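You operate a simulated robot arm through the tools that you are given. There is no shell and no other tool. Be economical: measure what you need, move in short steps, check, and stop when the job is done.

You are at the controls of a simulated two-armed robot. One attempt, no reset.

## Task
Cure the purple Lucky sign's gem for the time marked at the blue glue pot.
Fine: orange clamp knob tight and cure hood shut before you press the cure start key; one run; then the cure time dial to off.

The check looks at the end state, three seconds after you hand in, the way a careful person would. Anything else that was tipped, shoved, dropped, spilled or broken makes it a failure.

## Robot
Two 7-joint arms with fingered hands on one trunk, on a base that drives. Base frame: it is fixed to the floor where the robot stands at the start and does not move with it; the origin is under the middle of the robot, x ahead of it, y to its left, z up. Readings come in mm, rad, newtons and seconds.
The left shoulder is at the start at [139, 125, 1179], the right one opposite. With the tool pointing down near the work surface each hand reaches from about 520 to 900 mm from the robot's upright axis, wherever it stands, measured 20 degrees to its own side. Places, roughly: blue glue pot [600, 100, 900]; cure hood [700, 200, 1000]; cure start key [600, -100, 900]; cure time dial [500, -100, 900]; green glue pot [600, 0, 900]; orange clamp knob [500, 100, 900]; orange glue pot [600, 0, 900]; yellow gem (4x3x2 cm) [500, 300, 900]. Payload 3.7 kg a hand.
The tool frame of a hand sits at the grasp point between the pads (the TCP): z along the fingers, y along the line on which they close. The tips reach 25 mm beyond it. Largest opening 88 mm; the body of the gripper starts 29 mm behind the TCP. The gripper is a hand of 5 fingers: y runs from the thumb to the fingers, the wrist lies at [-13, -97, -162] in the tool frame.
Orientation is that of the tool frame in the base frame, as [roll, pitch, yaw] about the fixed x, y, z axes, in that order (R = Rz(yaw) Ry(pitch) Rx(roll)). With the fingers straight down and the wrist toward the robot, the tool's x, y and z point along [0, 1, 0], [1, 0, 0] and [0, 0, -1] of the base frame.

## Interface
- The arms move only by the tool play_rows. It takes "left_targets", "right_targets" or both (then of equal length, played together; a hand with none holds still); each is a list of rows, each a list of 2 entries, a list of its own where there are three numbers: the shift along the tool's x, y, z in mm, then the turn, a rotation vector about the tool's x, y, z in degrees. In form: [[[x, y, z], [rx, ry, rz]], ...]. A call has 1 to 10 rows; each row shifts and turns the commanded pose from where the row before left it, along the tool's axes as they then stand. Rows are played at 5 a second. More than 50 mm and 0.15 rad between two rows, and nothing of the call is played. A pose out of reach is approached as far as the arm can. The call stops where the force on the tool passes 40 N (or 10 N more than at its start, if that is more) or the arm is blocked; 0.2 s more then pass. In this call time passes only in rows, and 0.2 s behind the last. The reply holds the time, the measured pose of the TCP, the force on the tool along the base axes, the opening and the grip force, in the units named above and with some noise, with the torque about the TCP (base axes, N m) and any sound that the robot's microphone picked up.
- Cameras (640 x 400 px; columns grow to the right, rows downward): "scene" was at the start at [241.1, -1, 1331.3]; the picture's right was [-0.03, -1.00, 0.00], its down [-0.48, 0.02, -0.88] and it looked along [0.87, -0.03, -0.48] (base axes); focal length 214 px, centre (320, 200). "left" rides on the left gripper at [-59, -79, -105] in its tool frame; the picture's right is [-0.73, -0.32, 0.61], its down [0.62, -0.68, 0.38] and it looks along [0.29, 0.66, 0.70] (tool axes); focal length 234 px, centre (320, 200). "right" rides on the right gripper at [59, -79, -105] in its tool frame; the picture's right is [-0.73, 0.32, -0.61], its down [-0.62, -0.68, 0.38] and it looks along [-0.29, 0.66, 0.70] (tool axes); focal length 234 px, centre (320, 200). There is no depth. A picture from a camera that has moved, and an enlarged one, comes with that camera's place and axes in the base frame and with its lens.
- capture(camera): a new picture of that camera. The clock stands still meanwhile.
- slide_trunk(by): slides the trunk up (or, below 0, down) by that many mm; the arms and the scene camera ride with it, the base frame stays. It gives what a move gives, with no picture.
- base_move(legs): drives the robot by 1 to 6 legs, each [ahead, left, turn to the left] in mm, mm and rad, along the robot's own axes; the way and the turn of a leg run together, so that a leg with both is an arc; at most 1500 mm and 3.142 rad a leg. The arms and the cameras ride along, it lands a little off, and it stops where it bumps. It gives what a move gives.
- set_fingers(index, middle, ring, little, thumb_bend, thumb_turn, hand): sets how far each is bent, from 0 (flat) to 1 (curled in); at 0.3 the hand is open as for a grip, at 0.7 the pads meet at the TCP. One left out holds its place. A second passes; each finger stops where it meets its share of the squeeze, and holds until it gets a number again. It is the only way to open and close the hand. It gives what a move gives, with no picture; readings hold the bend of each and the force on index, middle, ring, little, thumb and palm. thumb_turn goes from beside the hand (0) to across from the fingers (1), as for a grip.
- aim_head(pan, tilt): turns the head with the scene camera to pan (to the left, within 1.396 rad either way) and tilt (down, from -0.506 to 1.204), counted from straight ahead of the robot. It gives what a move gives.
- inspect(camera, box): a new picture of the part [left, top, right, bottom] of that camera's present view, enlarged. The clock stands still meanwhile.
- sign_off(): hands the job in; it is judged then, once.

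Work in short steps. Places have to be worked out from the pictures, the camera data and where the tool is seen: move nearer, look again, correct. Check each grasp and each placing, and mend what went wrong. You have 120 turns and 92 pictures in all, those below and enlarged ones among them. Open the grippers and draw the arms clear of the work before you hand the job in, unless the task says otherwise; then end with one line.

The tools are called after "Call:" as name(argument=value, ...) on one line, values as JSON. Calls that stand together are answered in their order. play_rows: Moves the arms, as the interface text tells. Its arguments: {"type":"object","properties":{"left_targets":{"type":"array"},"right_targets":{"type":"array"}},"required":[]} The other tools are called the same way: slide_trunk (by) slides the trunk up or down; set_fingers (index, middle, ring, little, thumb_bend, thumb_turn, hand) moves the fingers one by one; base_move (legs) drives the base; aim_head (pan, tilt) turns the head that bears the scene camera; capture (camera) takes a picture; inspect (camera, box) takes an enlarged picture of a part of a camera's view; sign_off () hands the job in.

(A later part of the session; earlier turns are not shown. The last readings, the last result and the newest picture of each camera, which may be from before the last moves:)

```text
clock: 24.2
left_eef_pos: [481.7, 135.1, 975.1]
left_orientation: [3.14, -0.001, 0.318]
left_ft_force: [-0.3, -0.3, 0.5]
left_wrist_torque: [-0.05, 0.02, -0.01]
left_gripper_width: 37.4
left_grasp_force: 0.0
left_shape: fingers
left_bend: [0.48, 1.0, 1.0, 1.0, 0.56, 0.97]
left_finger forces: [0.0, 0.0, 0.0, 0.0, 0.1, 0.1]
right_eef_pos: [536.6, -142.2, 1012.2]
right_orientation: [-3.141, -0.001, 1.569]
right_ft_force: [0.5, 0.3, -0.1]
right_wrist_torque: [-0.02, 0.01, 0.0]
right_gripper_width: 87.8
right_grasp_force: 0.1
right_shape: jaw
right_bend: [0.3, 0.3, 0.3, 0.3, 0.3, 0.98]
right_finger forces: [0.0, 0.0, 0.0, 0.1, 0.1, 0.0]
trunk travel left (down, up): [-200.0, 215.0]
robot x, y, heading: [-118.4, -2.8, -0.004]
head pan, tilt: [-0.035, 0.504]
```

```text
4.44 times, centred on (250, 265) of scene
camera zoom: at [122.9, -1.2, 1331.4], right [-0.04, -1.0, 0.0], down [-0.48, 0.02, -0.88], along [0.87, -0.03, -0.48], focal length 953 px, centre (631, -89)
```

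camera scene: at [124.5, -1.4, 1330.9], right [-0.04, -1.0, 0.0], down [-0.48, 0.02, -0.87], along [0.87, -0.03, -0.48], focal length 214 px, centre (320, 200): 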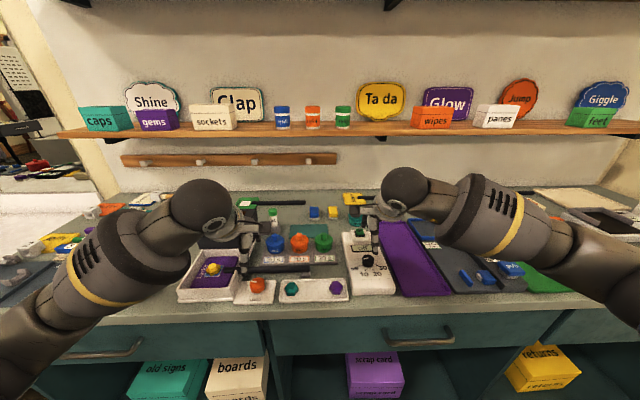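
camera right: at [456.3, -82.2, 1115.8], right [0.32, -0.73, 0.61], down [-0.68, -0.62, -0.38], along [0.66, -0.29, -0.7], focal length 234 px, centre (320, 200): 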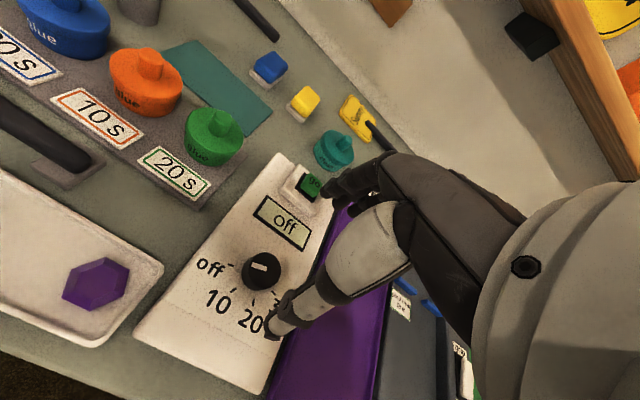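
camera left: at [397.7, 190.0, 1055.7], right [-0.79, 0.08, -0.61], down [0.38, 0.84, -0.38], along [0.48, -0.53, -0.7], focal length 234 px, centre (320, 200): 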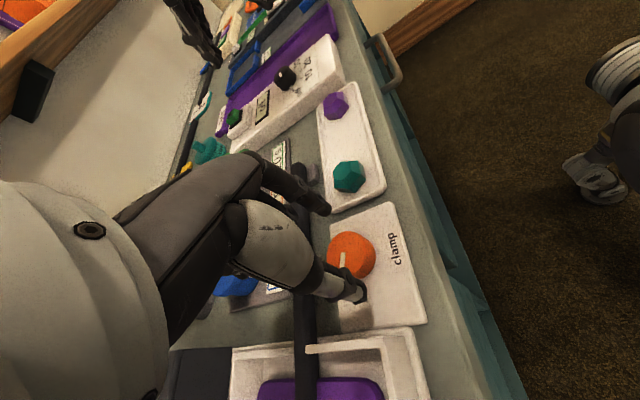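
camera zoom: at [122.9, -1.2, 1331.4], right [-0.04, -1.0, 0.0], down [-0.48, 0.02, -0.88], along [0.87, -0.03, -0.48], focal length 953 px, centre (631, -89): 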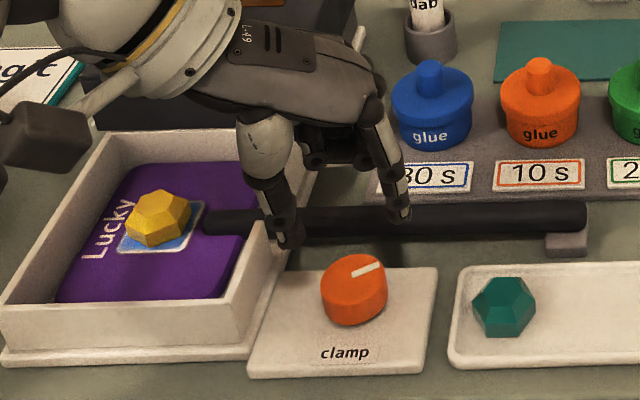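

The pointer moved only about 60° this time, to roughly -60°, so it may have reached a stop. I take a third, shorter stroke to check.

Call:
set_fingers(hand="left", index=0.47, thumb_bend=0.47)

Call:
play_rows(left_targets=[[[-3, 1, 20], [0, 0, 0]], [[0, 1, 15], [0, 0, 0]], [[0, 0, 10], [0, 0, 0]]])

Call:
set_fingers(hand="left", index=0.75, thumb_bend=0.75)

Call:
play_rows(left_targets=[[[0, 0, 0], [0, 0, 8]], [[0, 0, 0], [0, 0, 8]], [[0, 0, 0], [0, 0, 8]], [[0, 0, 0], [0, 0, 8]]])

Call:
inspect(camera="scene", box=[190, 220, 310, 310])

```text
clock: 25.2
left_eef_pos: [481.3, 134.2, 974.8]
left_orientation: [-3.141, 0.001, 0.317]
left_ft_force: [0.0, 0.7, -0.6]
left_wrist_torque: [0.02, 0.02, -0.02]
left_gripper_width: 47.5
left_grasp_force: 0.0
left_shape: fingers
left_bend: [0.47, 1.0, 1.0, 1.0, 0.47, 0.97]
left_finger forces: [0.0, 0.0, 0.0, 0.0, 0.0, 0.0]
right_eef_pos: [535.9, -142.7, 1011.3]
right_orientation: [-3.142, 0.0, 1.569]
right_ft_force: [-0.4, 0.2, 0.2]
right_wrist_torque: [-0.02, -0.01, 0.0]
right_gripper_width: 87.5
right_grasp_force: 0.0
right_shape: jaw
right_bend: [0.3, 0.3, 0.3, 0.3, 0.3, 0.98]
right_finger forces: [0.0, 0.0, 0.1, 0.0, 0.0, 0.1]
trunk travel left (down, up): [-200.0, 215.0]
robot x, y, heading: [-116.0, 0.0, 0.005]
head pan, tilt: [-0.035, 0.504]
```

```text
clock: 26.0
left_eef_pos: [478.2, 130.1, 928.8]
left_orientation: [3.139, 0.0, 0.317]
left_ft_force: [0.0, 0.1, 0.7]
left_wrist_torque: [0.0, 0.01, 0.0]
left_gripper_width: 47.8
left_grasp_force: 0.0
left_shape: fingers
left_bend: [0.47, 1.0, 1.0, 1.0, 0.47, 0.97]
left_finger forces: [0.1, 0.0, 0.0, 0.0, 0.0, 0.0]
right_eef_pos: [537.0, -142.1, 1010.5]
right_orientation: [3.141, -0.001, 1.569]
right_ft_force: [-0.8, -0.2, -0.2]
right_wrist_torque: [0.03, 0.03, 0.0]
right_gripper_width: 87.9
right_grasp_force: 0.1
right_shape: jaw
right_bend: [0.3, 0.3, 0.3, 0.3, 0.3, 0.98]
right_finger forces: [0.0, 0.1, 0.1, 0.0, 0.0, 0.0]
trunk travel left (down, up): [-200.0, 215.0]
robot x, y, heading: [-117.2, -0.4, 0.003]
head pan, tilt: [-0.035, 0.504]
```

```text
clock: 27.0
left_eef_pos: [477.8, 132.6, 929.3]
left_orientation: [3.141, 0.002, 0.317]
left_ft_force: [-1.4, 1.3, -2.0]
left_wrist_torque: [0.05, -0.02, 0.02]
left_gripper_width: 22.4
left_grasp_force: 9.9
left_shape: fingers
left_bend: [0.56, 1.0, 1.0, 1.0, 0.61, 0.97]
left_finger forces: [9.8, 0.0, 0.0, 0.0, 11.0, 0.0]
right_eef_pos: [536.4, -141.2, 1011.4]
right_orientation: [3.141, -0.001, 1.569]
right_ft_force: [0.2, 0.2, 0.0]
right_wrist_torque: [0.0, 0.0, 0.02]
right_gripper_width: 87.7
right_grasp_force: 0.0
right_shape: jaw
right_bend: [0.3, 0.3, 0.3, 0.3, 0.3, 0.98]
right_finger forces: [0.1, 0.1, 0.1, 0.0, 0.1, 0.0]
trunk travel left (down, up): [-200.0, 215.0]
robot x, y, heading: [-120.4, 1.3, -0.0]
head pan, tilt: [-0.035, 0.504]
```

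```text
clock: 28.0
left_eef_pos: [479.4, 132.0, 930.0]
left_orientation: [-3.141, 0.002, -0.244]
left_ft_force: [-2.2, 0.7, -4.4]
left_wrist_torque: [-0.02, 0.01, 0.08]
left_gripper_width: 21.0
left_grasp_force: 9.4
left_shape: fingers
left_bend: [0.56, 1.0, 1.0, 1.0, 0.62, 0.94]
left_finger forces: [7.9, 0.0, 0.0, 0.0, 10.7, 0.1]
right_eef_pos: [535.4, -141.3, 1011.0]
right_orientation: [-3.14, -0.002, 1.569]
right_ft_force: [0.4, -0.1, 0.4]
right_wrist_torque: [-0.02, 0.04, -0.06]
right_gripper_width: 87.8
right_grasp_force: 0.0
right_shape: jaw
right_bend: [0.3, 0.3, 0.3, 0.3, 0.3, 0.98]
right_finger forces: [0.0, 0.0, 0.0, 0.0, 0.1, 0.0]
trunk travel left (down, up): [-200.0, 215.0]
robot x, y, heading: [-118.6, 1.2, 0.0]
head pan, tilt: [-0.035, 0.504]
```

```text
4.44 times, centred on (250, 265) of scene
camera zoom: at [123.4, -1.0, 1331.2], right [-0.04, -1.0, 0.0], down [-0.48, 0.02, -0.88], along [0.87, -0.03, -0.48], focal length 953 px, centre (631, -89)
```

zoom: 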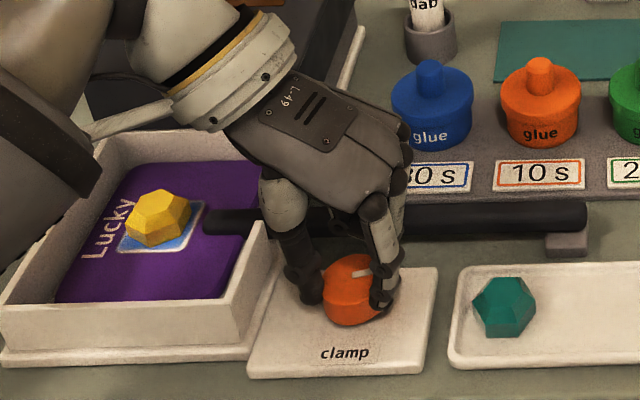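

Torque is up to 0.08 N·m and the pointer has not moved, so this is the stop and the clamp is tight. I release, lift, turn the hand back and open it.

Call:
set_fingers(hand="left", index=0.47, thumb_bend=0.5)

Call:
play_rows(left_targets=[[[0, 0, -20], [0, 0, 0]], [[0, 0, -40], [0, 0, 0]], [[0, 0, -40], [0, 0, 0]], [[0, 0, -30], [0, 0, -8]], [[0, 0, 0], [0, 0, -8]], [[0, 0, 0], [0, 0, -8]], [[0, 0, 0], [0, 0, -8]]])

Call:
inspect(camera="scene", box=[170, 190, 330, 310])

Call:
capture(camera="left")

```text
clock: 29.0
left_eef_pos: [479.1, 131.9, 930.4]
left_orientation: [3.141, 0.0, -0.241]
left_ft_force: [-0.1, 0.1, -0.2]
left_wrist_torque: [0.02, 0.03, -0.02]
left_gripper_width: 44.3
left_grasp_force: 0.0
left_shape: fingers
left_bend: [0.47, 1.0, 1.0, 1.0, 0.5, 0.97]
left_finger forces: [0.1, 0.0, 0.0, 0.0, 0.0, 0.1]
right_eef_pos: [535.8, -141.7, 1012.7]
right_orientation: [3.141, -0.001, 1.568]
right_ft_force: [0.3, 0.8, 0.3]
right_wrist_torque: [-0.02, -0.02, -0.01]
right_gripper_width: 87.8
right_grasp_force: 0.0
right_shape: jaw
right_bend: [0.3, 0.3, 0.3, 0.3, 0.3, 0.98]
right_finger forces: [0.0, 0.0, 0.0, 0.1, 0.1, 0.0]
trunk travel left (down, up): [-200.0, 215.0]
robot x, y, heading: [-117.9, 1.4, -0.003]
head pan, tilt: [-0.035, 0.504]
```

```text
clock: 30.6
left_eef_pos: [479.5, 131.8, 1060.3]
left_orientation: [3.142, 0.001, 0.321]
left_ft_force: [-0.5, -0.2, -0.7]
left_wrist_torque: [0.0, 0.0, 0.0]
left_gripper_width: 44.6
left_grasp_force: 0.1
left_shape: fingers
left_bend: [0.47, 1.0, 1.0, 1.0, 0.5, 0.97]
left_finger forces: [0.0, 0.1, 0.1, 0.0, 0.0, 0.0]
right_eef_pos: [535.9, -140.9, 1011.6]
right_orientation: [3.141, -0.001, 1.57]
right_ft_force: [1.0, -0.3, 0.2]
right_wrist_torque: [-0.01, 0.0, 0.0]
right_gripper_width: 87.6
right_grasp_force: 0.1
right_shape: jaw
right_bend: [0.3, 0.3, 0.3, 0.3, 0.3, 0.98]
right_finger forces: [0.0, 0.1, 0.0, 0.0, 0.0, 0.0]
trunk travel left (down, up): [-200.0, 215.0]
robot x, y, heading: [-116.4, -4.1, -0.001]
head pan, tilt: [-0.035, 0.504]
```

```text
3.33 times, centred on (250, 250) of scene
camera zoom: at [123.0, -1.1, 1331.4], right [-0.04, -1.0, 0.0], down [-0.48, 0.02, -0.88], along [0.87, -0.03, -0.48], focal length 715 px, centre (553, 33)
```

zoom: 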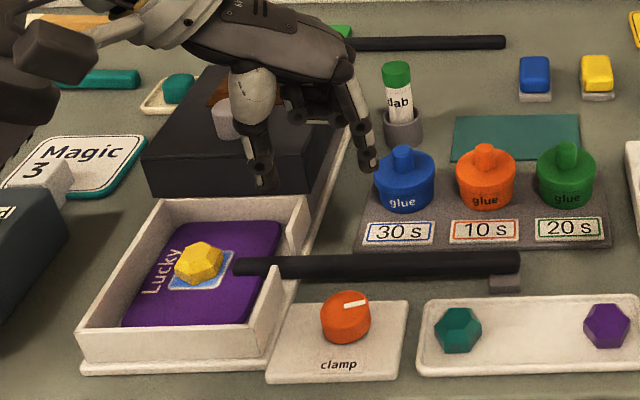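

```text
57 pictures are left
camera left: at [399.1, 187.9, 1164.4], right [-0.79, 0.08, -0.61], down [0.38, 0.84, -0.38], along [0.48, -0.53, -0.7], focal length 234 px, centre (320, 200)
```

left: 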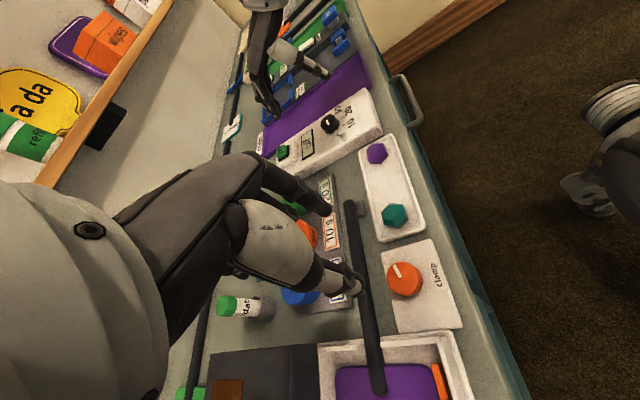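

The clamp is tight and nothing else has moved. Next is the hood: I rotate the hand back to natural, open all the fingers, and go above the hood knob.

Call:
play_rows(left_targets=[[[0, 0, -10], [0, 0, -8]], [[0, 0, -10], [0, 0, -8]], [[0, 0, -10], [0, 0, -8]], [[0, 0, -10], [0, 0, -8]], [[0, 0, -10], [0, 0, -8]], [[0, 0, -10], [0, 0, -8]], [[0, 0, -5], [0, 0, -8]], [[0, 0, 0], [0, 0, -8]], [[0, 0, 0], [0, 0, -7.6]]])

Call:
play_rows(left_targets=[[[27.5, 31, 0], [0, 0, 0]], [[27.5, 31, 0], [0, 0, 0]], [[27.5, 31, 0], [0, 0, 0]], [[27.5, 31, 0], [0, 0, 0]]])

Call:
set_fingers(hand="left", index=0.3, middle=0.3, ring=0.3, little=0.3, thumb_bend=0.3)

Call:
capture(camera="left")

Call:
inspect(camera="scene", box=[150, 160, 310, 280])

```text
clock: 32.6
left_eef_pos: [478.6, 131.4, 1124.5]
left_orientation: [3.14, 0.0, 1.568]
left_ft_force: [0.0, -0.9, -0.7]
left_wrist_torque: [-0.01, -0.03, 0.01]
left_gripper_width: 44.3
left_grasp_force: 0.1
left_shape: fingers
left_bend: [0.47, 1.0, 1.0, 1.0, 0.5, 0.97]
left_finger forces: [0.1, 0.0, 0.0, 0.0, 0.0, 0.0]
right_eef_pos: [534.0, -140.6, 1011.9]
right_orientation: [3.141, 0.0, 1.569]
right_ft_force: [-0.5, -0.1, -0.6]
right_wrist_torque: [0.02, 0.0, -0.03]
right_gripper_width: 87.5
right_grasp_force: 0.0
right_shape: jaw
right_bend: [0.3, 0.3, 0.3, 0.3, 0.3, 0.98]
right_finger forces: [0.1, 0.0, 0.0, 0.0, 0.0, 0.1]
trunk travel left (down, up): [-200.0, 215.0]
robot x, y, heading: [-119.4, -3.7, -0.0]
head pan, tilt: [-0.035, 0.504]
```

```text
clock: 33.6
left_eef_pos: [603.8, 241.8, 1124.2]
left_orientation: [-3.139, -0.002, 1.566]
left_ft_force: [-0.1, -0.5, 0.1]
left_wrist_torque: [0.0, -0.03, 0.02]
left_gripper_width: 44.5
left_grasp_force: 0.1
left_shape: fingers
left_bend: [0.47, 1.0, 1.0, 1.0, 0.5, 0.97]
left_finger forces: [0.0, 0.1, 0.0, 0.0, 0.0, 0.1]
right_eef_pos: [536.6, -140.6, 1012.0]
right_orientation: [-3.14, 0.0, 1.567]
right_ft_force: [-0.6, 0.2, 0.2]
right_wrist_torque: [0.03, 0.03, 0.01]
right_gripper_width: 88.0
right_grasp_force: 0.0
right_shape: jaw
right_bend: [0.3, 0.3, 0.3, 0.3, 0.3, 0.98]
right_finger forces: [0.1, 0.0, 0.0, 0.0, 0.0, 0.0]
trunk travel left (down, up): [-200.0, 215.0]
robot x, y, heading: [-121.5, 1.0, -0.009]
head pan, tilt: [-0.035, 0.504]
```

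```text
clock: 34.6
left_eef_pos: [602.9, 240.9, 1124.3]
left_orientation: [-3.14, 0.001, 1.567]
left_ft_force: [0.5, 0.7, -0.4]
left_wrist_torque: [-0.04, 0.0, -0.01]
left_gripper_width: 84.3
left_grasp_force: 0.0
left_shape: fingers
left_bend: [0.3, 0.3, 0.3, 0.3, 0.3, 0.97]
left_finger forces: [0.1, 0.0, 0.0, 0.0, 0.1, 0.0]
right_eef_pos: [535.3, -142.1, 1011.7]
right_orientation: [-3.141, 0.001, 1.57]
right_ft_force: [0.3, -0.4, -0.9]
right_wrist_torque: [0.0, -0.01, 0.02]
right_gripper_width: 87.8
right_grasp_force: 0.0
right_shape: jaw
right_bend: [0.3, 0.3, 0.3, 0.3, 0.3, 0.98]
right_finger forces: [0.0, 0.0, 0.0, 0.0, 0.0, 0.1]
trunk travel left (down, up): [-200.0, 215.0]
robot x, y, heading: [-117.9, 1.3, -0.001]
head pan, tilt: [-0.035, 0.504]
```

```text
56 pictures are left
camera left: at [524.5, 181.9, 1228.0], right [-0.33, -0.72, -0.61], down [-0.68, 0.63, -0.38], along [0.66, 0.29, -0.7], focal length 234 px, centre (320, 200)
```

left: 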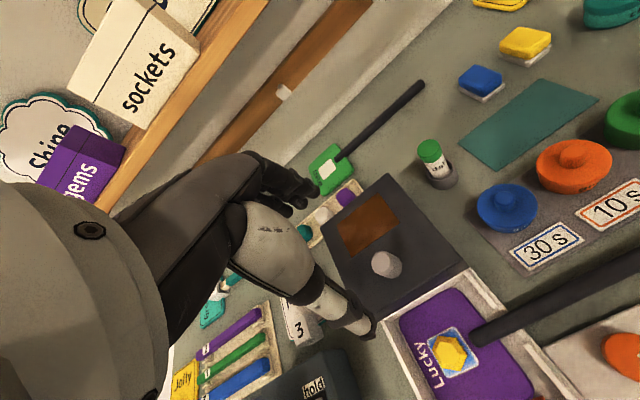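

```text
3.33 times, centred on (230, 220) of scene
camera zoom: at [123.1, -1.2, 1331.3], right [-0.04, -1.0, 0.0], down [-0.48, 0.02, -0.88], along [0.87, -0.03, -0.48], focal length 715 px, centre (620, 133)
```

zoom: 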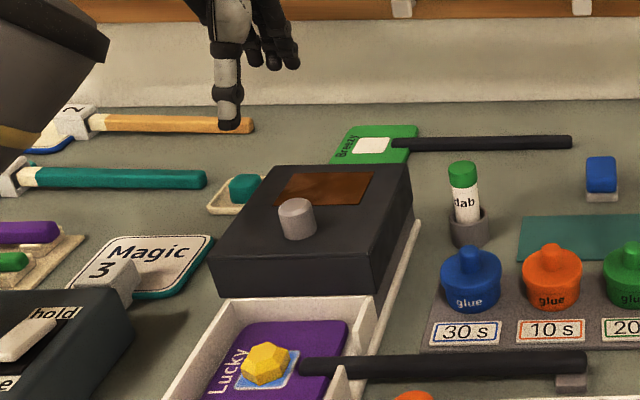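

Two views agree that the hood knob is at ~[622,250,980], ~31 mm across, standing on the lid top at ~965. I centre over it and descend to TCP z≈1010, then check.

Call:
play_rows(left_targets=[[[9, 19, 0], [0, 0, 0]], [[0, 0, 38], [0, 0, 0]], [[0, 0, 38], [0, 0, 0]], [[0, 0, 38], [0, 0, 0]]])

Call:
inspect(camera="scene", box=[170, 160, 290, 250])

Call:
capture(camera="left")

```text
clock: 35.6
left_eef_pos: [623.0, 250.0, 1009.1]
left_orientation: [-3.141, -0.001, 1.566]
left_ft_force: [-0.2, -0.6, -0.3]
left_wrist_torque: [-0.01, 0.0, 0.0]
left_gripper_width: 84.4
left_grasp_force: 0.2
left_shape: fingers
left_bend: [0.3, 0.3, 0.3, 0.3, 0.3, 0.97]
left_finger forces: [0.0, 0.0, 0.0, 0.0, 0.1, 0.0]
right_eef_pos: [536.0, -141.5, 1011.3]
right_orientation: [-3.14, 0.0, 1.569]
right_ft_force: [1.1, -0.2, -0.1]
right_wrist_torque: [0.0, 0.02, -0.01]
right_gripper_width: 87.6
right_grasp_force: 0.1
right_shape: jaw
right_bend: [0.3, 0.3, 0.3, 0.3, 0.3, 0.98]
right_finger forces: [0.0, 0.0, 0.1, 0.0, 0.0, 0.0]
trunk travel left (down, up): [-200.0, 215.0]
robot x, y, heading: [-120.2, -1.4, -0.009]
head pan, tilt: [-0.035, 0.504]
```

```text
4.44 times, centred on (230, 205) of scene
camera zoom: at [123.5, -1.0, 1331.2], right [-0.04, -1.0, 0.0], down [-0.48, 0.02, -0.88], along [0.87, -0.03, -0.48], focal length 953 px, centre (720, 178)
```

zoom: 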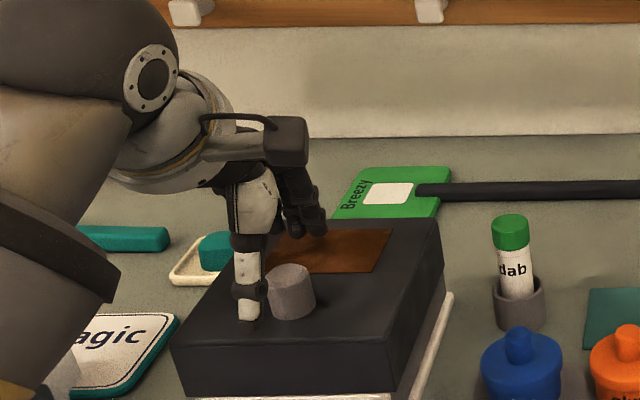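

```text
53 pictures are left
camera left: at [544.7, 190.8, 1114.2], right [-0.33, -0.72, -0.61], down [-0.68, 0.63, -0.38], along [0.66, 0.29, -0.7], focal length 234 px, centre (320, 200)
```

left: 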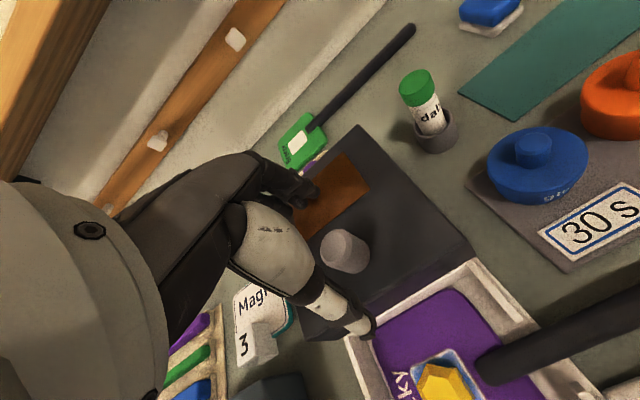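

The fingers straddle the knob, far side and near side. I descend 13 mm and close on it.

Call:
play_rows(left_targets=[[[-1, -1, 7], [0, 0, 0]], [[0, 0, 6], [0, 0, 0]]])

Call:
set_fingers(hand="left", index=0.7, middle=0.7, ring=0.5, little=0.5, thumb_bend=0.7)

Call:
inspect(camera="left", box=[220, 140, 480, 360])

```text
clock: 36.2
left_eef_pos: [622.7, 248.6, 998.6]
left_orientation: [3.142, 0.002, 1.566]
left_ft_force: [-0.2, 0.7, 0.4]
left_wrist_torque: [0.02, 0.0, 0.04]
left_gripper_width: 84.8
left_grasp_force: 0.1
left_shape: fingers
left_bend: [0.3, 0.3, 0.3, 0.3, 0.3, 0.97]
left_finger forces: [0.1, 0.0, 0.0, 0.0, 0.1, 0.0]
right_eef_pos: [535.5, -141.1, 1011.7]
right_orientation: [-3.14, 0.0, 1.569]
right_ft_force: [0.2, -0.8, 0.2]
right_wrist_torque: [0.0, 0.03, -0.02]
right_gripper_width: 87.6
right_grasp_force: 0.1
right_shape: jaw
right_bend: [0.3, 0.3, 0.3, 0.3, 0.3, 0.98]
right_finger forces: [0.0, 0.0, 0.0, 0.1, 0.0, 0.1]
trunk travel left (down, up): [-200.0, 215.0]
robot x, y, heading: [-119.2, 0.4, -0.001]
head pan, tilt: [-0.035, 0.504]
```

```text
clock: 37.2
left_eef_pos: [622.0, 249.5, 998.0]
left_orientation: [-3.141, 0.0, 1.568]
left_ft_force: [0.2, 0.6, -0.2]
left_wrist_torque: [-0.03, -0.01, -0.05]
left_gripper_width: 17.6
left_grasp_force: 6.6
left_shape: fingers
left_bend: [0.62, 0.66, 0.5, 0.5, 0.61, 0.97]
left_finger forces: [4.1, 3.1, 0.0, 0.0, 6.8, 0.0]
right_eef_pos: [535.7, -141.1, 1012.1]
right_orientation: [3.141, 0.0, 1.569]
right_ft_force: [0.7, -0.1, 0.4]
right_wrist_torque: [-0.03, -0.03, -0.01]
right_gripper_width: 87.5
right_grasp_force: 0.1
right_shape: jaw
right_bend: [0.3, 0.3, 0.3, 0.3, 0.3, 0.98]
right_finger forces: [0.1, 0.1, 0.0, 0.1, 0.1, 0.1]
trunk travel left (down, up): [-200.0, 215.0]
robot x, y, heading: [-117.6, 0.7, -0.002]
head pan, tilt: [-0.035, 0.504]
```

```text
1.82 times, centred on (350, 250) of left
camera zoom: at [543.6, 189.5, 1101.7], right [-0.33, -0.72, -0.61], down [-0.68, 0.63, -0.38], along [0.66, 0.29, -0.7], focal length 426 px, centre (266, 109)
```

zoom: 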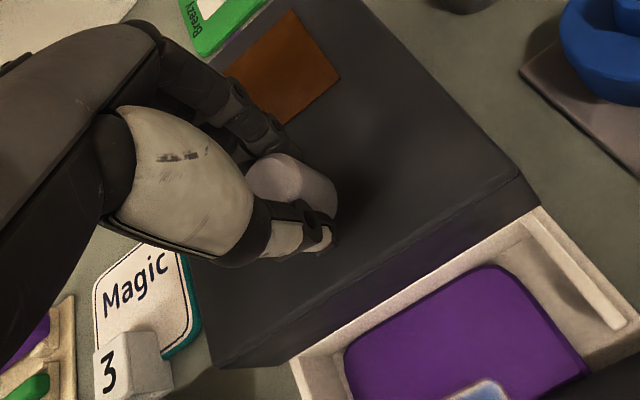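

The knob is gripped. I pull gently toward the robot for 30 mm and check that the hood slides.

Call:
play_rows(left_targets=[[[0, -6, 0], [0, 0, 0]], [[0, -8, 0], [0, 0, 0]], [[0, -8, 0], [0, 0, 0]], [[0, -8, 0], [0, 0, 0]]])

Call:
inspect(camera="scene", box=[160, 170, 320, 290])

```text
clock: 38.2
left_eef_pos: [591.9, 248.7, 996.8]
left_orientation: [-3.141, 0.0, 1.568]
left_ft_force: [-0.1, 1.0, 0.3]
left_wrist_torque: [0.02, 0.03, -0.03]
left_gripper_width: 17.4
left_grasp_force: 7.1
left_shape: fingers
left_bend: [0.62, 0.66, 0.5, 0.5, 0.61, 0.97]
left_finger forces: [4.1, 3.2, 0.0, 0.0, 6.8, 0.0]
right_eef_pos: [535.4, -141.5, 1011.2]
right_orientation: [3.141, 0.001, 1.568]
right_ft_force: [-0.5, 0.3, -1.1]
right_wrist_torque: [0.0, -0.03, -0.01]
right_gripper_width: 87.6
right_grasp_force: 0.1
right_shape: jaw
right_bend: [0.3, 0.3, 0.3, 0.3, 0.3, 0.98]
right_finger forces: [0.0, 0.0, 0.0, 0.0, 0.0, 0.0]
trunk travel left (down, up): [-200.0, 215.0]
robot x, y, heading: [-118.5, -2.4, -0.005]
head pan, tilt: [-0.035, 0.504]
```

```text
3.33 times, centred on (240, 230) of scene
camera zoom: at [123.0, -1.1, 1331.4], right [-0.04, -1.0, 0.0], down [-0.48, 0.02, -0.88], along [0.87, -0.03, -0.48], focal length 715 px, centre (587, 100)
```

zoom: 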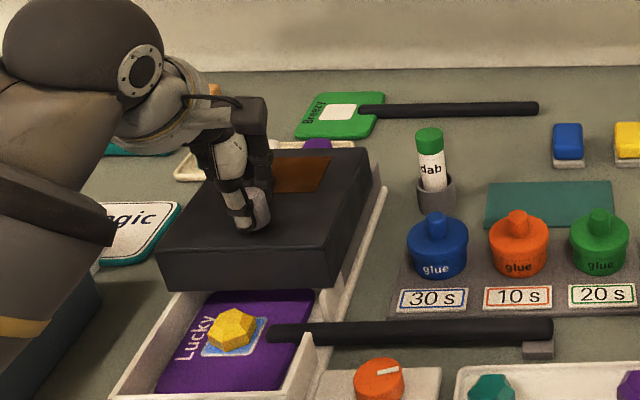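

The hood slides freely over the tray. I continue in smaller pulls, watching the force.

Call:
play_rows(left_targets=[[[0, -8, 0], [0, 0, 0]], [[0, -8, 0], [0, 0, 0]], [[0, -8, 0], [0, 0, 0]], [[0, -8, 0], [0, 0, 0]], [[0, -8, 0], [0, 0, 0]]])

Call:
inspect(camera="scene", box=[160, 190, 320, 310])

```text
clock: 39.4
left_eef_pos: [551.9, 248.3, 998.3]
left_orientation: [-3.141, -0.001, 1.567]
left_ft_force: [2.0, 0.0, 0.3]
left_wrist_torque: [-0.02, 0.0, -0.03]
left_gripper_width: 17.6
left_grasp_force: 6.7
left_shape: fingers
left_bend: [0.62, 0.66, 0.5, 0.5, 0.61, 0.97]
left_finger forces: [4.4, 2.7, 0.0, 0.0, 6.7, 0.1]
right_eef_pos: [536.4, -141.2, 1011.2]
right_orientation: [3.141, 0.001, 1.568]
right_ft_force: [-0.3, -0.1, -0.1]
right_wrist_torque: [-0.03, -0.03, 0.0]
right_gripper_width: 87.7
right_grasp_force: 0.0
right_shape: jaw
right_bend: [0.3, 0.3, 0.3, 0.3, 0.3, 0.98]
right_finger forces: [0.0, 0.0, 0.1, 0.0, 0.1, 0.1]
trunk travel left (down, up): [-200.0, 215.0]
robot x, y, heading: [-117.4, -1.1, -0.004]
head pan, tilt: [-0.035, 0.504]
```

```text
3.33 times, centred on (240, 250) of scene
camera zoom: at [123.0, -1.2, 1331.4], right [-0.04, -1.0, 0.0], down [-0.48, 0.02, -0.88], along [0.87, -0.03, -0.48], focal length 715 px, centre (587, 33)
```

zoom: 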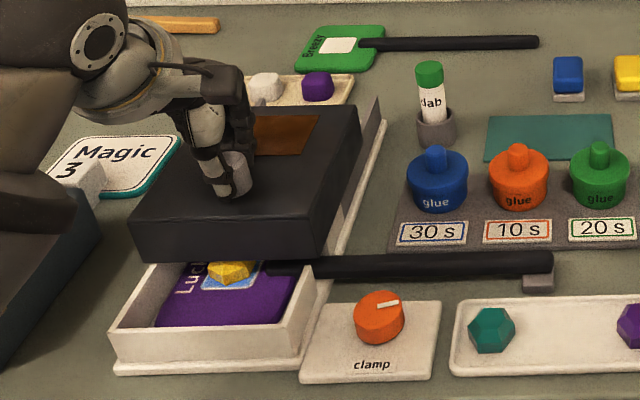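

The gem and bar are undisturbed. I keep pulling 48 mm more.

Call:
play_rows(left_targets=[[[0, -8, 0], [0, 0, 0]], [[0, -8, 0], [0, 0, 0]], [[0, -8, 0], [0, 0, 0]], [[0, -8, 0], [0, 0, 0]], [[0, -8, 0], [0, 0, 0]], [[0, -8, 0], [0, 0, 0]]])

Call:
inspect(camera="scene", box=[160, 190, 320, 310])

```text
clock: 40.8
left_eef_pos: [502.6, 248.6, 997.9]
left_orientation: [3.14, 0.0, 1.567]
left_ft_force: [0.7, 0.5, 0.5]
left_wrist_torque: [0.01, 0.0, -0.01]
left_gripper_width: 17.5
left_grasp_force: 6.7
left_shape: fingers
left_bend: [0.62, 0.66, 0.5, 0.5, 0.61, 0.97]
left_finger forces: [4.3, 3.0, 0.0, 0.0, 6.8, 0.0]
right_eef_pos: [534.7, -141.2, 1012.3]
right_orientation: [-3.141, 0.001, 1.568]
right_ft_force: [0.1, 0.2, 0.1]
right_wrist_torque: [0.04, -0.02, 0.02]
right_gripper_width: 87.8
right_grasp_force: 0.0
right_shape: jaw
right_bend: [0.3, 0.3, 0.3, 0.3, 0.3, 0.98]
right_finger forces: [0.1, 0.0, 0.1, 0.1, 0.0, 0.0]
trunk travel left (down, up): [-200.0, 215.0]
robot x, y, heading: [-119.0, -1.1, -0.006]
head pan, tilt: [-0.035, 0.504]
```

```text
3.33 times, centred on (240, 250) of scene
camera zoom: at [122.9, -1.2, 1331.4], right [-0.04, -1.0, 0.0], down [-0.48, 0.02, -0.88], along [0.87, -0.03, -0.48], focal length 715 px, centre (587, 33)
```

zoom: 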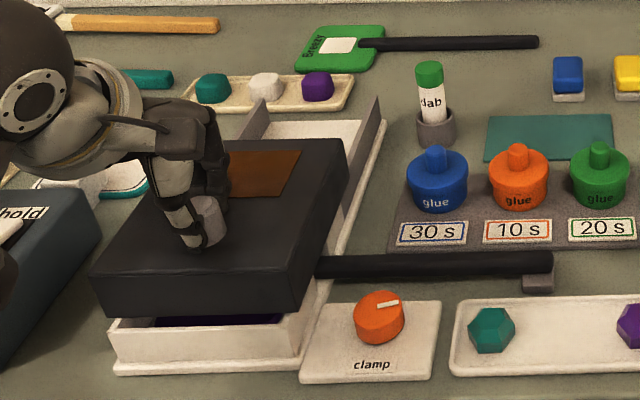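

It is nearly closed, with maybe 20–30 mm left. I pull in 5 mm rows until it stops.

Call:
play_rows(left_targets=[[[0, -5, 0], [0, 0, 0]], [[0, -5, 0], [0, 0, 0]], [[0, -5, 0], [0, 0, 0]], [[0, -5, 0], [0, 0, 0]], [[0, -5, 0], [0, 0, 0]]])

Call:
inspect(camera="scene", box=[160, 190, 320, 310])

```text
clock: 42.0
left_eef_pos: [480.1, 249.0, 998.4]
left_orientation: [3.141, 0.001, 1.566]
left_ft_force: [15.2, 0.3, 4.5]
left_wrist_torque: [-0.01, -0.44, -0.05]
left_gripper_width: 18.0
left_grasp_force: 9.3
left_shape: fingers
left_bend: [0.56, 0.61, 0.5, 0.5, 0.66, 0.97]
left_finger forces: [9.7, 7.4, 0.0, 0.0, 1.8, 0.0]
right_eef_pos: [536.6, -141.9, 1010.4]
right_orientation: [-3.14, 0.001, 1.57]
right_ft_force: [0.9, -0.1, 0.2]
right_wrist_torque: [0.01, 0.0, -0.02]
right_gripper_width: 87.7
right_grasp_force: 0.1
right_shape: jaw
right_bend: [0.3, 0.3, 0.3, 0.3, 0.3, 0.98]
right_finger forces: [0.0, 0.0, 0.0, 0.0, 0.0, 0.1]
trunk travel left (down, up): [-200.0, 215.0]
robot x, y, heading: [-116.4, -1.0, 0.001]
head pan, tilt: [-0.035, 0.504]
```

```text
3.33 times, centred on (240, 250) of scene
camera zoom: at [124.9, -1.5, 1331.1], right [-0.04, -1.0, 0.0], down [-0.48, 0.02, -0.87], along [0.87, -0.03, -0.48], focal length 715 px, centre (587, 33)
```

zoom: 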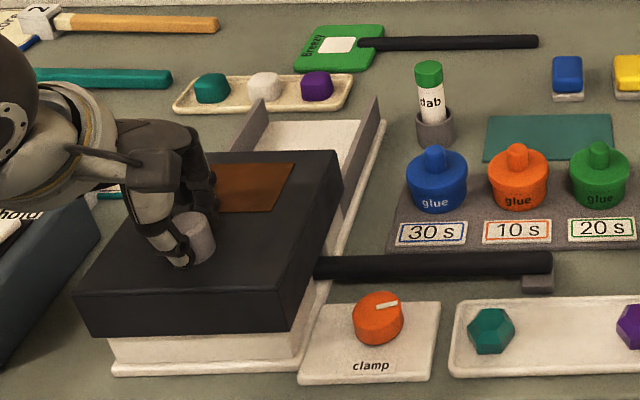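

The hood hit its end stop (15 N), flush with the tray front. I release and lift the left hand clear.

Call:
set_fingers(hand="left", index=0.3, middle=0.3, ring=0.3, little=0.3, thumb_bend=0.3)

Call:
play_rows(left_targets=[[[0, 3, -30], [0, 0, 0]], [[0, 0, -45], [0, 0, 0]], [[0, 0, -45], [0, 0, 0]], [[10, -20, -40], [0, 0, 0]], [[10, -40, 0], [0, 0, 0]], [[10, -40, 0], [0, 0, 0]]])

Call:
capture(camera="scene")

Call:
capture(camera="right")

```text
clock: 43.0
left_eef_pos: [478.2, 249.3, 996.7]
left_orientation: [3.141, 0.0, 1.567]
left_ft_force: [-0.2, -0.3, 0.6]
left_wrist_torque: [0.01, 0.01, 0.0]
left_gripper_width: 84.5
left_grasp_force: 0.1
left_shape: fingers
left_bend: [0.3, 0.3, 0.3, 0.3, 0.3, 0.97]
left_finger forces: [0.0, 0.1, 0.0, 0.1, 0.0, 0.1]
right_eef_pos: [534.6, -141.1, 1012.2]
right_orientation: [3.141, 0.001, 1.569]
right_ft_force: [-0.9, 0.3, -0.4]
right_wrist_torque: [-0.01, 0.0, 0.02]
right_gripper_width: 87.6
right_grasp_force: 0.1
right_shape: jaw
right_bend: [0.3, 0.3, 0.3, 0.3, 0.3, 0.98]
right_finger forces: [0.1, 0.1, 0.0, 0.1, 0.0, 0.0]
trunk travel left (down, up): [-200.0, 215.0]
robot x, y, heading: [-115.1, 0.2, 0.001]
head pan, tilt: [-0.035, 0.504]
```

```text
clock: 44.4
left_eef_pos: [380.1, 279.8, 1156.2]
left_orientation: [3.14, 0.002, 1.568]
left_ft_force: [0.1, 1.1, 1.0]
left_wrist_torque: [-0.03, 0.0, -0.03]
left_gripper_width: 84.4
left_grasp_force: 0.0
left_shape: fingers
left_bend: [0.3, 0.3, 0.3, 0.3, 0.3, 0.97]
left_finger forces: [0.0, 0.0, 0.0, 0.1, 0.0, 0.0]
right_eef_pos: [533.8, -140.8, 1013.8]
right_orientation: [-3.14, 0.0, 1.569]
right_ft_force: [0.0, -0.3, 0.0]
right_wrist_torque: [0.0, 0.02, 0.01]
right_gripper_width: 87.5
right_grasp_force: 0.0
right_shape: jaw
right_bend: [0.3, 0.3, 0.3, 0.3, 0.3, 0.98]
right_finger forces: [0.1, 0.0, 0.0, 0.1, 0.1, 0.0]
trunk travel left (down, up): [-200.0, 215.0]
robot x, y, heading: [-118.5, -1.6, 0.007]
head pan, tilt: [-0.035, 0.504]
```

```text
47 pictures are left
camera scene: at [121.8, -0.9, 1331.7], right [-0.04, -1.0, 0.0], down [-0.48, 0.02, -0.88], along [0.88, -0.03, -0.48], focal length 214 px, centre (320, 200)
```

scene: 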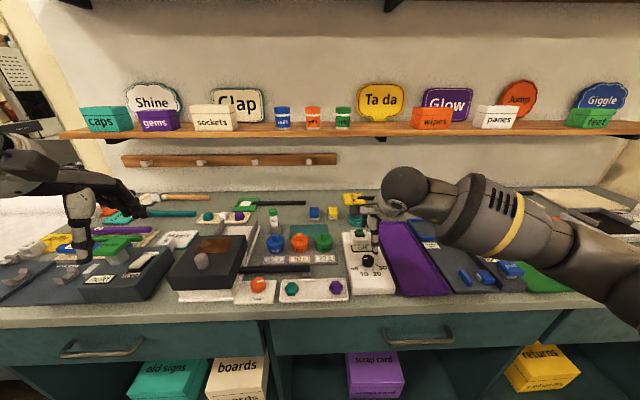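

```text
46 pictures are left
camera right: at [453.8, -81.7, 1118.1], right [0.32, -0.73, 0.61], down [-0.68, -0.62, -0.38], along [0.66, -0.29, -0.7], focal length 234 px, centre (320, 200)
```

right: 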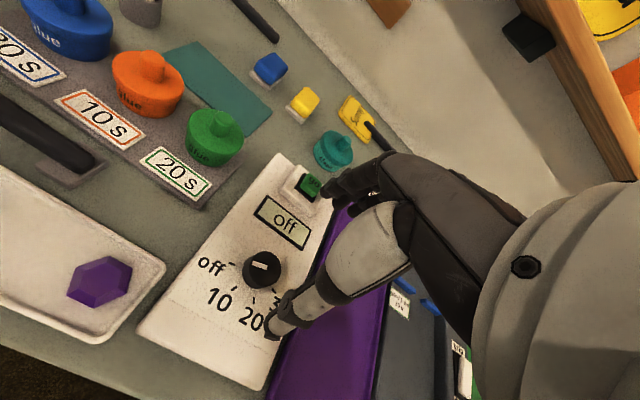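

The hood stayed shut and all is in order. Now the dial, centre ≈[531,-142], which needs ~159° counter-clockwise to reach 30. I set the right hand to an index–thumb pinch, pre-turn it 15° clockwise and come down closer.

Call:
set_fingers(hand="right", index=0.46, thumb_bend=0.46, middle=1, ring=1, little=1)

Call:
play_rows(right_targets=[[[-1, -3, 25], [0, 0, 0]], [[0, 0, 20], [0, 0, 7.5]], [[0, 0, 10], [0, 0, 7.5]]])

Call:
inspect(camera="scene", box=[310, 210, 430, 300])

Call:
inspect(camera="right", box=[180, 160, 360, 350])

```text
clock: 45.4
left_eef_pos: [380.7, 279.6, 1155.2]
left_orientation: [-3.142, 0.0, 1.568]
left_ft_force: [0.2, -0.1, -1.0]
left_wrist_torque: [-0.02, 0.02, -0.03]
left_gripper_width: 84.4
left_grasp_force: 0.0
left_shape: fingers
left_bend: [0.3, 0.3, 0.3, 0.3, 0.3, 0.97]
left_finger forces: [0.0, 0.0, 0.1, 0.1, 0.0, 0.0]
right_eef_pos: [535.8, -141.5, 1011.4]
right_orientation: [-3.141, -0.001, 1.57]
right_ft_force: [-0.2, -0.2, -0.3]
right_wrist_torque: [0.02, 0.0, 0.03]
right_gripper_width: 50.8
right_grasp_force: 0.0
right_shape: fingers
right_bend: [0.46, 1.0, 1.0, 1.0, 0.46, 0.98]
right_finger forces: [0.1, 0.0, 0.0, 0.1, 0.1, 0.0]
trunk travel left (down, up): [-200.0, 215.0]
robot x, y, heading: [-120.0, 0.6, 0.001]
head pan, tilt: [-0.035, 0.504]
```

```text
clock: 46.2
left_eef_pos: [382.8, 279.3, 1155.3]
left_orientation: [-3.14, -0.001, 1.567]
left_ft_force: [0.1, 0.1, 0.4]
left_wrist_torque: [0.01, -0.02, 0.01]
left_gripper_width: 84.6
left_grasp_force: 0.1
left_shape: fingers
left_bend: [0.3, 0.3, 0.3, 0.3, 0.3, 0.97]
left_finger forces: [0.0, 0.0, 0.0, 0.0, 0.0, 0.0]
right_eef_pos: [531.5, -140.7, 954.4]
right_orientation: [-3.139, -0.001, 1.306]
right_ft_force: [0.3, 0.1, -0.1]
right_wrist_torque: [0.02, 0.01, 0.01]
right_gripper_width: 50.9
right_grasp_force: 0.0
right_shape: fingers
right_bend: [0.46, 1.0, 1.0, 1.0, 0.46, 0.98]
right_finger forces: [0.0, 0.1, 0.0, 0.1, 0.1, 0.0]
trunk travel left (down, up): [-200.0, 215.0]
robot x, y, heading: [-118.4, 0.5, 0.002]
head pan, tilt: [-0.035, 0.504]
```

```text
4.44 times, centred on (370, 255) of scene
camera zoom: at [123.3, -1.1, 1331.3], right [-0.04, -1.0, 0.0], down [-0.48, 0.02, -0.88], along [0.87, -0.03, -0.48], focal length 953 px, centre (98, -44)
```

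zoom: 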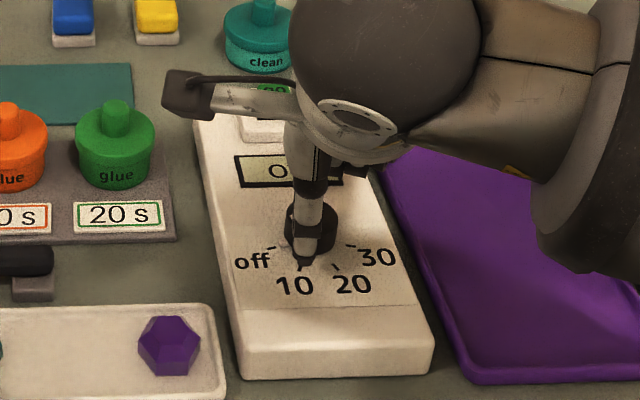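

```text
2.11 times, centred on (270, 255) of right
camera zoom: at [469.6, -63.4, 1059.9], right [0.12, -0.79, 0.61], down [-0.82, -0.42, -0.38], along [0.56, -0.45, -0.7], focal length 493 px, centre (425, 84)
```

zoom: 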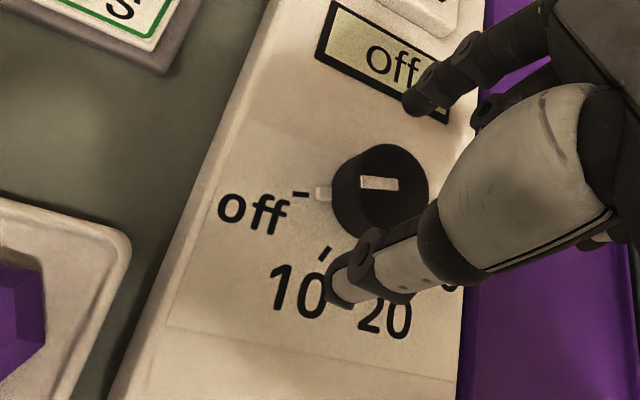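

The dial is centred under the pinch (computed [532.7,-142.6]). I descend in small steps to TCP z≈938 and look.

Call:
play_rows(right_targets=[[[-1, 1, 8], [0, 0, 0]], [[0, 0, 8], [0, 0, 0]]])

Call:
inspect(camera="right", box=[180, 160, 360, 350])

```text
clock: 46.8
left_eef_pos: [382.1, 279.5, 1156.5]
left_orientation: [3.14, 0.0, 1.566]
left_ft_force: [-0.2, -0.9, -0.3]
left_wrist_torque: [-0.02, 0.0, 0.01]
left_gripper_width: 84.6
left_grasp_force: 0.1
left_shape: fingers
left_bend: [0.3, 0.3, 0.3, 0.3, 0.3, 0.97]
left_finger forces: [0.1, 0.0, 0.0, 0.0, 0.1, 0.0]
right_eef_pos: [533.0, -141.5, 940.5]
right_orientation: [-3.141, 0.001, 1.307]
right_ft_force: [-1.2, -0.3, 0.1]
right_wrist_torque: [-0.04, 0.0, -0.03]
right_gripper_width: 50.7
right_grasp_force: 0.1
right_shape: fingers
right_bend: [0.46, 1.0, 1.0, 1.0, 0.46, 0.98]
right_finger forces: [0.0, 0.0, 0.0, 0.0, 0.0, 0.0]
trunk travel left (down, up): [-200.0, 215.0]
robot x, y, heading: [-118.9, 1.0, -0.003]
head pan, tilt: [-0.035, 0.504]
```

```text
2.11 times, centred on (270, 255) of right
camera zoom: at [470.2, -64.4, 1044.9], right [0.12, -0.78, 0.61], down [-0.82, -0.42, -0.38], along [0.56, -0.45, -0.7], focal length 493 px, centre (425, 84)
```

zoom: 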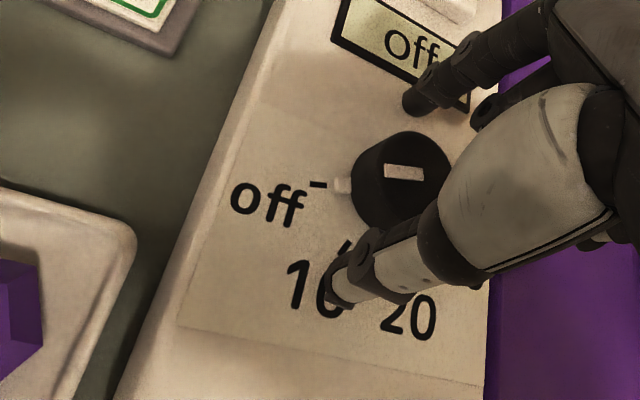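

The axis line projects exactly onto the dial. I go 5 mm lower and pinch.

Call:
play_rows(right_targets=[[[0, 0, 5], [0, 0, 0]]])

Call:
set_fingers(hand="right", index=0.72, thumb_bend=0.72)

Call:
inspect(camera="right", box=[180, 160, 360, 350])

```text
clock: 47.2
left_eef_pos: [381.9, 279.5, 1154.9]
left_orientation: [3.14, 0.0, 1.566]
left_ft_force: [0.3, -0.4, -0.2]
left_wrist_torque: [-0.02, -0.01, 0.01]
left_gripper_width: 84.2
left_grasp_force: 0.0
left_shape: fingers
left_bend: [0.3, 0.3, 0.3, 0.3, 0.3, 0.97]
left_finger forces: [0.0, 0.0, 0.0, 0.0, 0.1, 0.1]
right_eef_pos: [533.0, -142.3, 935.4]
right_orientation: [-3.142, 0.001, 1.307]
right_ft_force: [0.4, 0.1, 0.4]
right_wrist_torque: [0.03, -0.04, -0.01]
right_gripper_width: 50.6
right_grasp_force: 0.3
right_shape: fingers
right_bend: [0.46, 1.0, 1.0, 1.0, 0.46, 0.98]
right_finger forces: [1.0, 0.0, 0.1, 0.0, 0.1, 0.0]
trunk travel left (down, up): [-200.0, 215.0]
robot x, y, heading: [-118.5, -3.1, -0.001]
head pan, tilt: [-0.035, 0.504]
```

```text
clock: 48.2
left_eef_pos: [383.1, 280.3, 1154.9]
left_orientation: [-3.141, 0.0, 1.567]
left_ft_force: [0.8, 0.3, 0.3]
left_wrist_torque: [-0.03, 0.01, -0.01]
left_gripper_width: 84.3
left_grasp_force: 0.0
left_shape: fingers
left_bend: [0.3, 0.3, 0.3, 0.3, 0.3, 0.97]
left_finger forces: [0.1, 0.1, 0.0, 0.1, 0.0, 0.1]
right_eef_pos: [532.1, -142.9, 934.9]
right_orientation: [3.139, 0.0, 1.307]
right_ft_force: [2.3, 0.8, 5.0]
right_wrist_torque: [0.05, -0.17, -0.01]
right_gripper_width: 19.9
right_grasp_force: 10.7
right_shape: fingers
right_bend: [0.57, 1.0, 1.0, 1.0, 0.62, 0.97]
right_finger forces: [13.7, 0.0, 0.0, 0.0, 7.7, 0.1]
trunk travel left (down, up): [-200.0, 215.0]
robot x, y, heading: [-118.9, 0.3, -0.003]
head pan, tilt: [-0.035, 0.504]
```

```text
2.11 times, centred on (270, 255) of right
camera zoom: at [470.0, -65.0, 1041.0], right [0.12, -0.79, 0.61], down [-0.82, -0.42, -0.38], along [0.56, -0.45, -0.7], focal length 493 px, centre (425, 84)
```

zoom: 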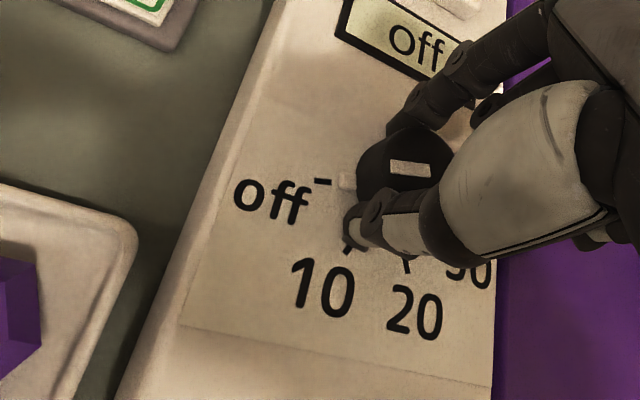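

The dial is gripped, with the index tip lightly touching the panel. I ease up 3 mm and turn counter-clockwise 72°.

Call:
play_rows(right_targets=[[[0, 0, -3], [0, 0, 0]], [[0, 0, 0], [0, 0, -8]], [[0, 0, 0], [0, 0, -8]], [[0, 0, 0], [0, 0, -8]], [[0, 0, 0], [0, 0, -8]], [[0, 0, 0], [0, 0, -8]], [[0, 0, 0], [0, 0, -8]], [[0, 0, 0], [0, 0, -8]], [[0, 0, 0], [0, 0, -8]], [[0, 0, 0], [0, 0, -8]]])

Call:
inspect(camera="scene", box=[310, 210, 430, 300])

```text
clock: 50.4
left_eef_pos: [382.2, 280.3, 1154.9]
left_orientation: [-3.141, 0.001, 1.569]
left_ft_force: [0.5, 0.3, 0.1]
left_wrist_torque: [-0.02, 0.0, -0.01]
left_gripper_width: 84.5
left_grasp_force: 0.1
left_shape: fingers
left_bend: [0.3, 0.3, 0.3, 0.3, 0.3, 0.97]
left_finger forces: [0.0, 0.0, 0.0, 0.1, 0.1, 0.0]
right_eef_pos: [531.5, -134.5, 939.1]
right_orientation: [3.14, -0.001, 2.343]
right_ft_force: [-4.6, 3.2, -1.3]
right_wrist_torque: [0.05, 0.08, -0.07]
right_gripper_width: 3.2
right_grasp_force: 4.2
right_shape: fingers
right_bend: [0.71, 1.0, 1.0, 1.0, 0.67, 0.95]
right_finger forces: [3.1, 0.0, 0.0, 0.0, 5.0, 0.0]
right hand out of reach, approached as far as the arm can: row 9, 10
trunk travel left (down, up): [-200.0, 215.0]
robot x, y, heading: [-120.6, 0.7, -0.005]
head pan, tilt: [-0.035, 0.504]
```

```text
4.44 times, centred on (370, 255) of scene
camera zoom: at [122.4, -0.6, 1331.5], right [-0.04, -1.0, 0.0], down [-0.48, 0.02, -0.88], along [0.88, -0.03, -0.48], focal length 953 px, centre (98, -44)
```

zoom: 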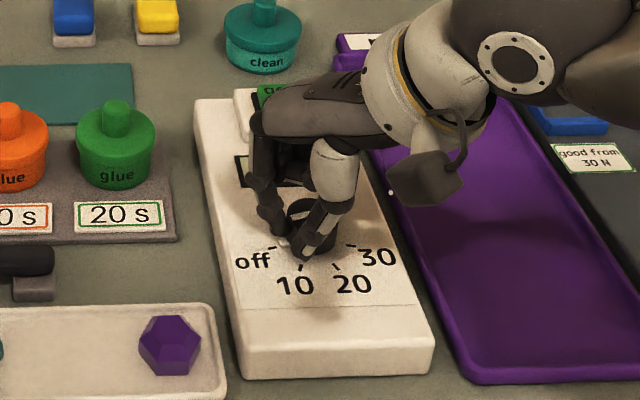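

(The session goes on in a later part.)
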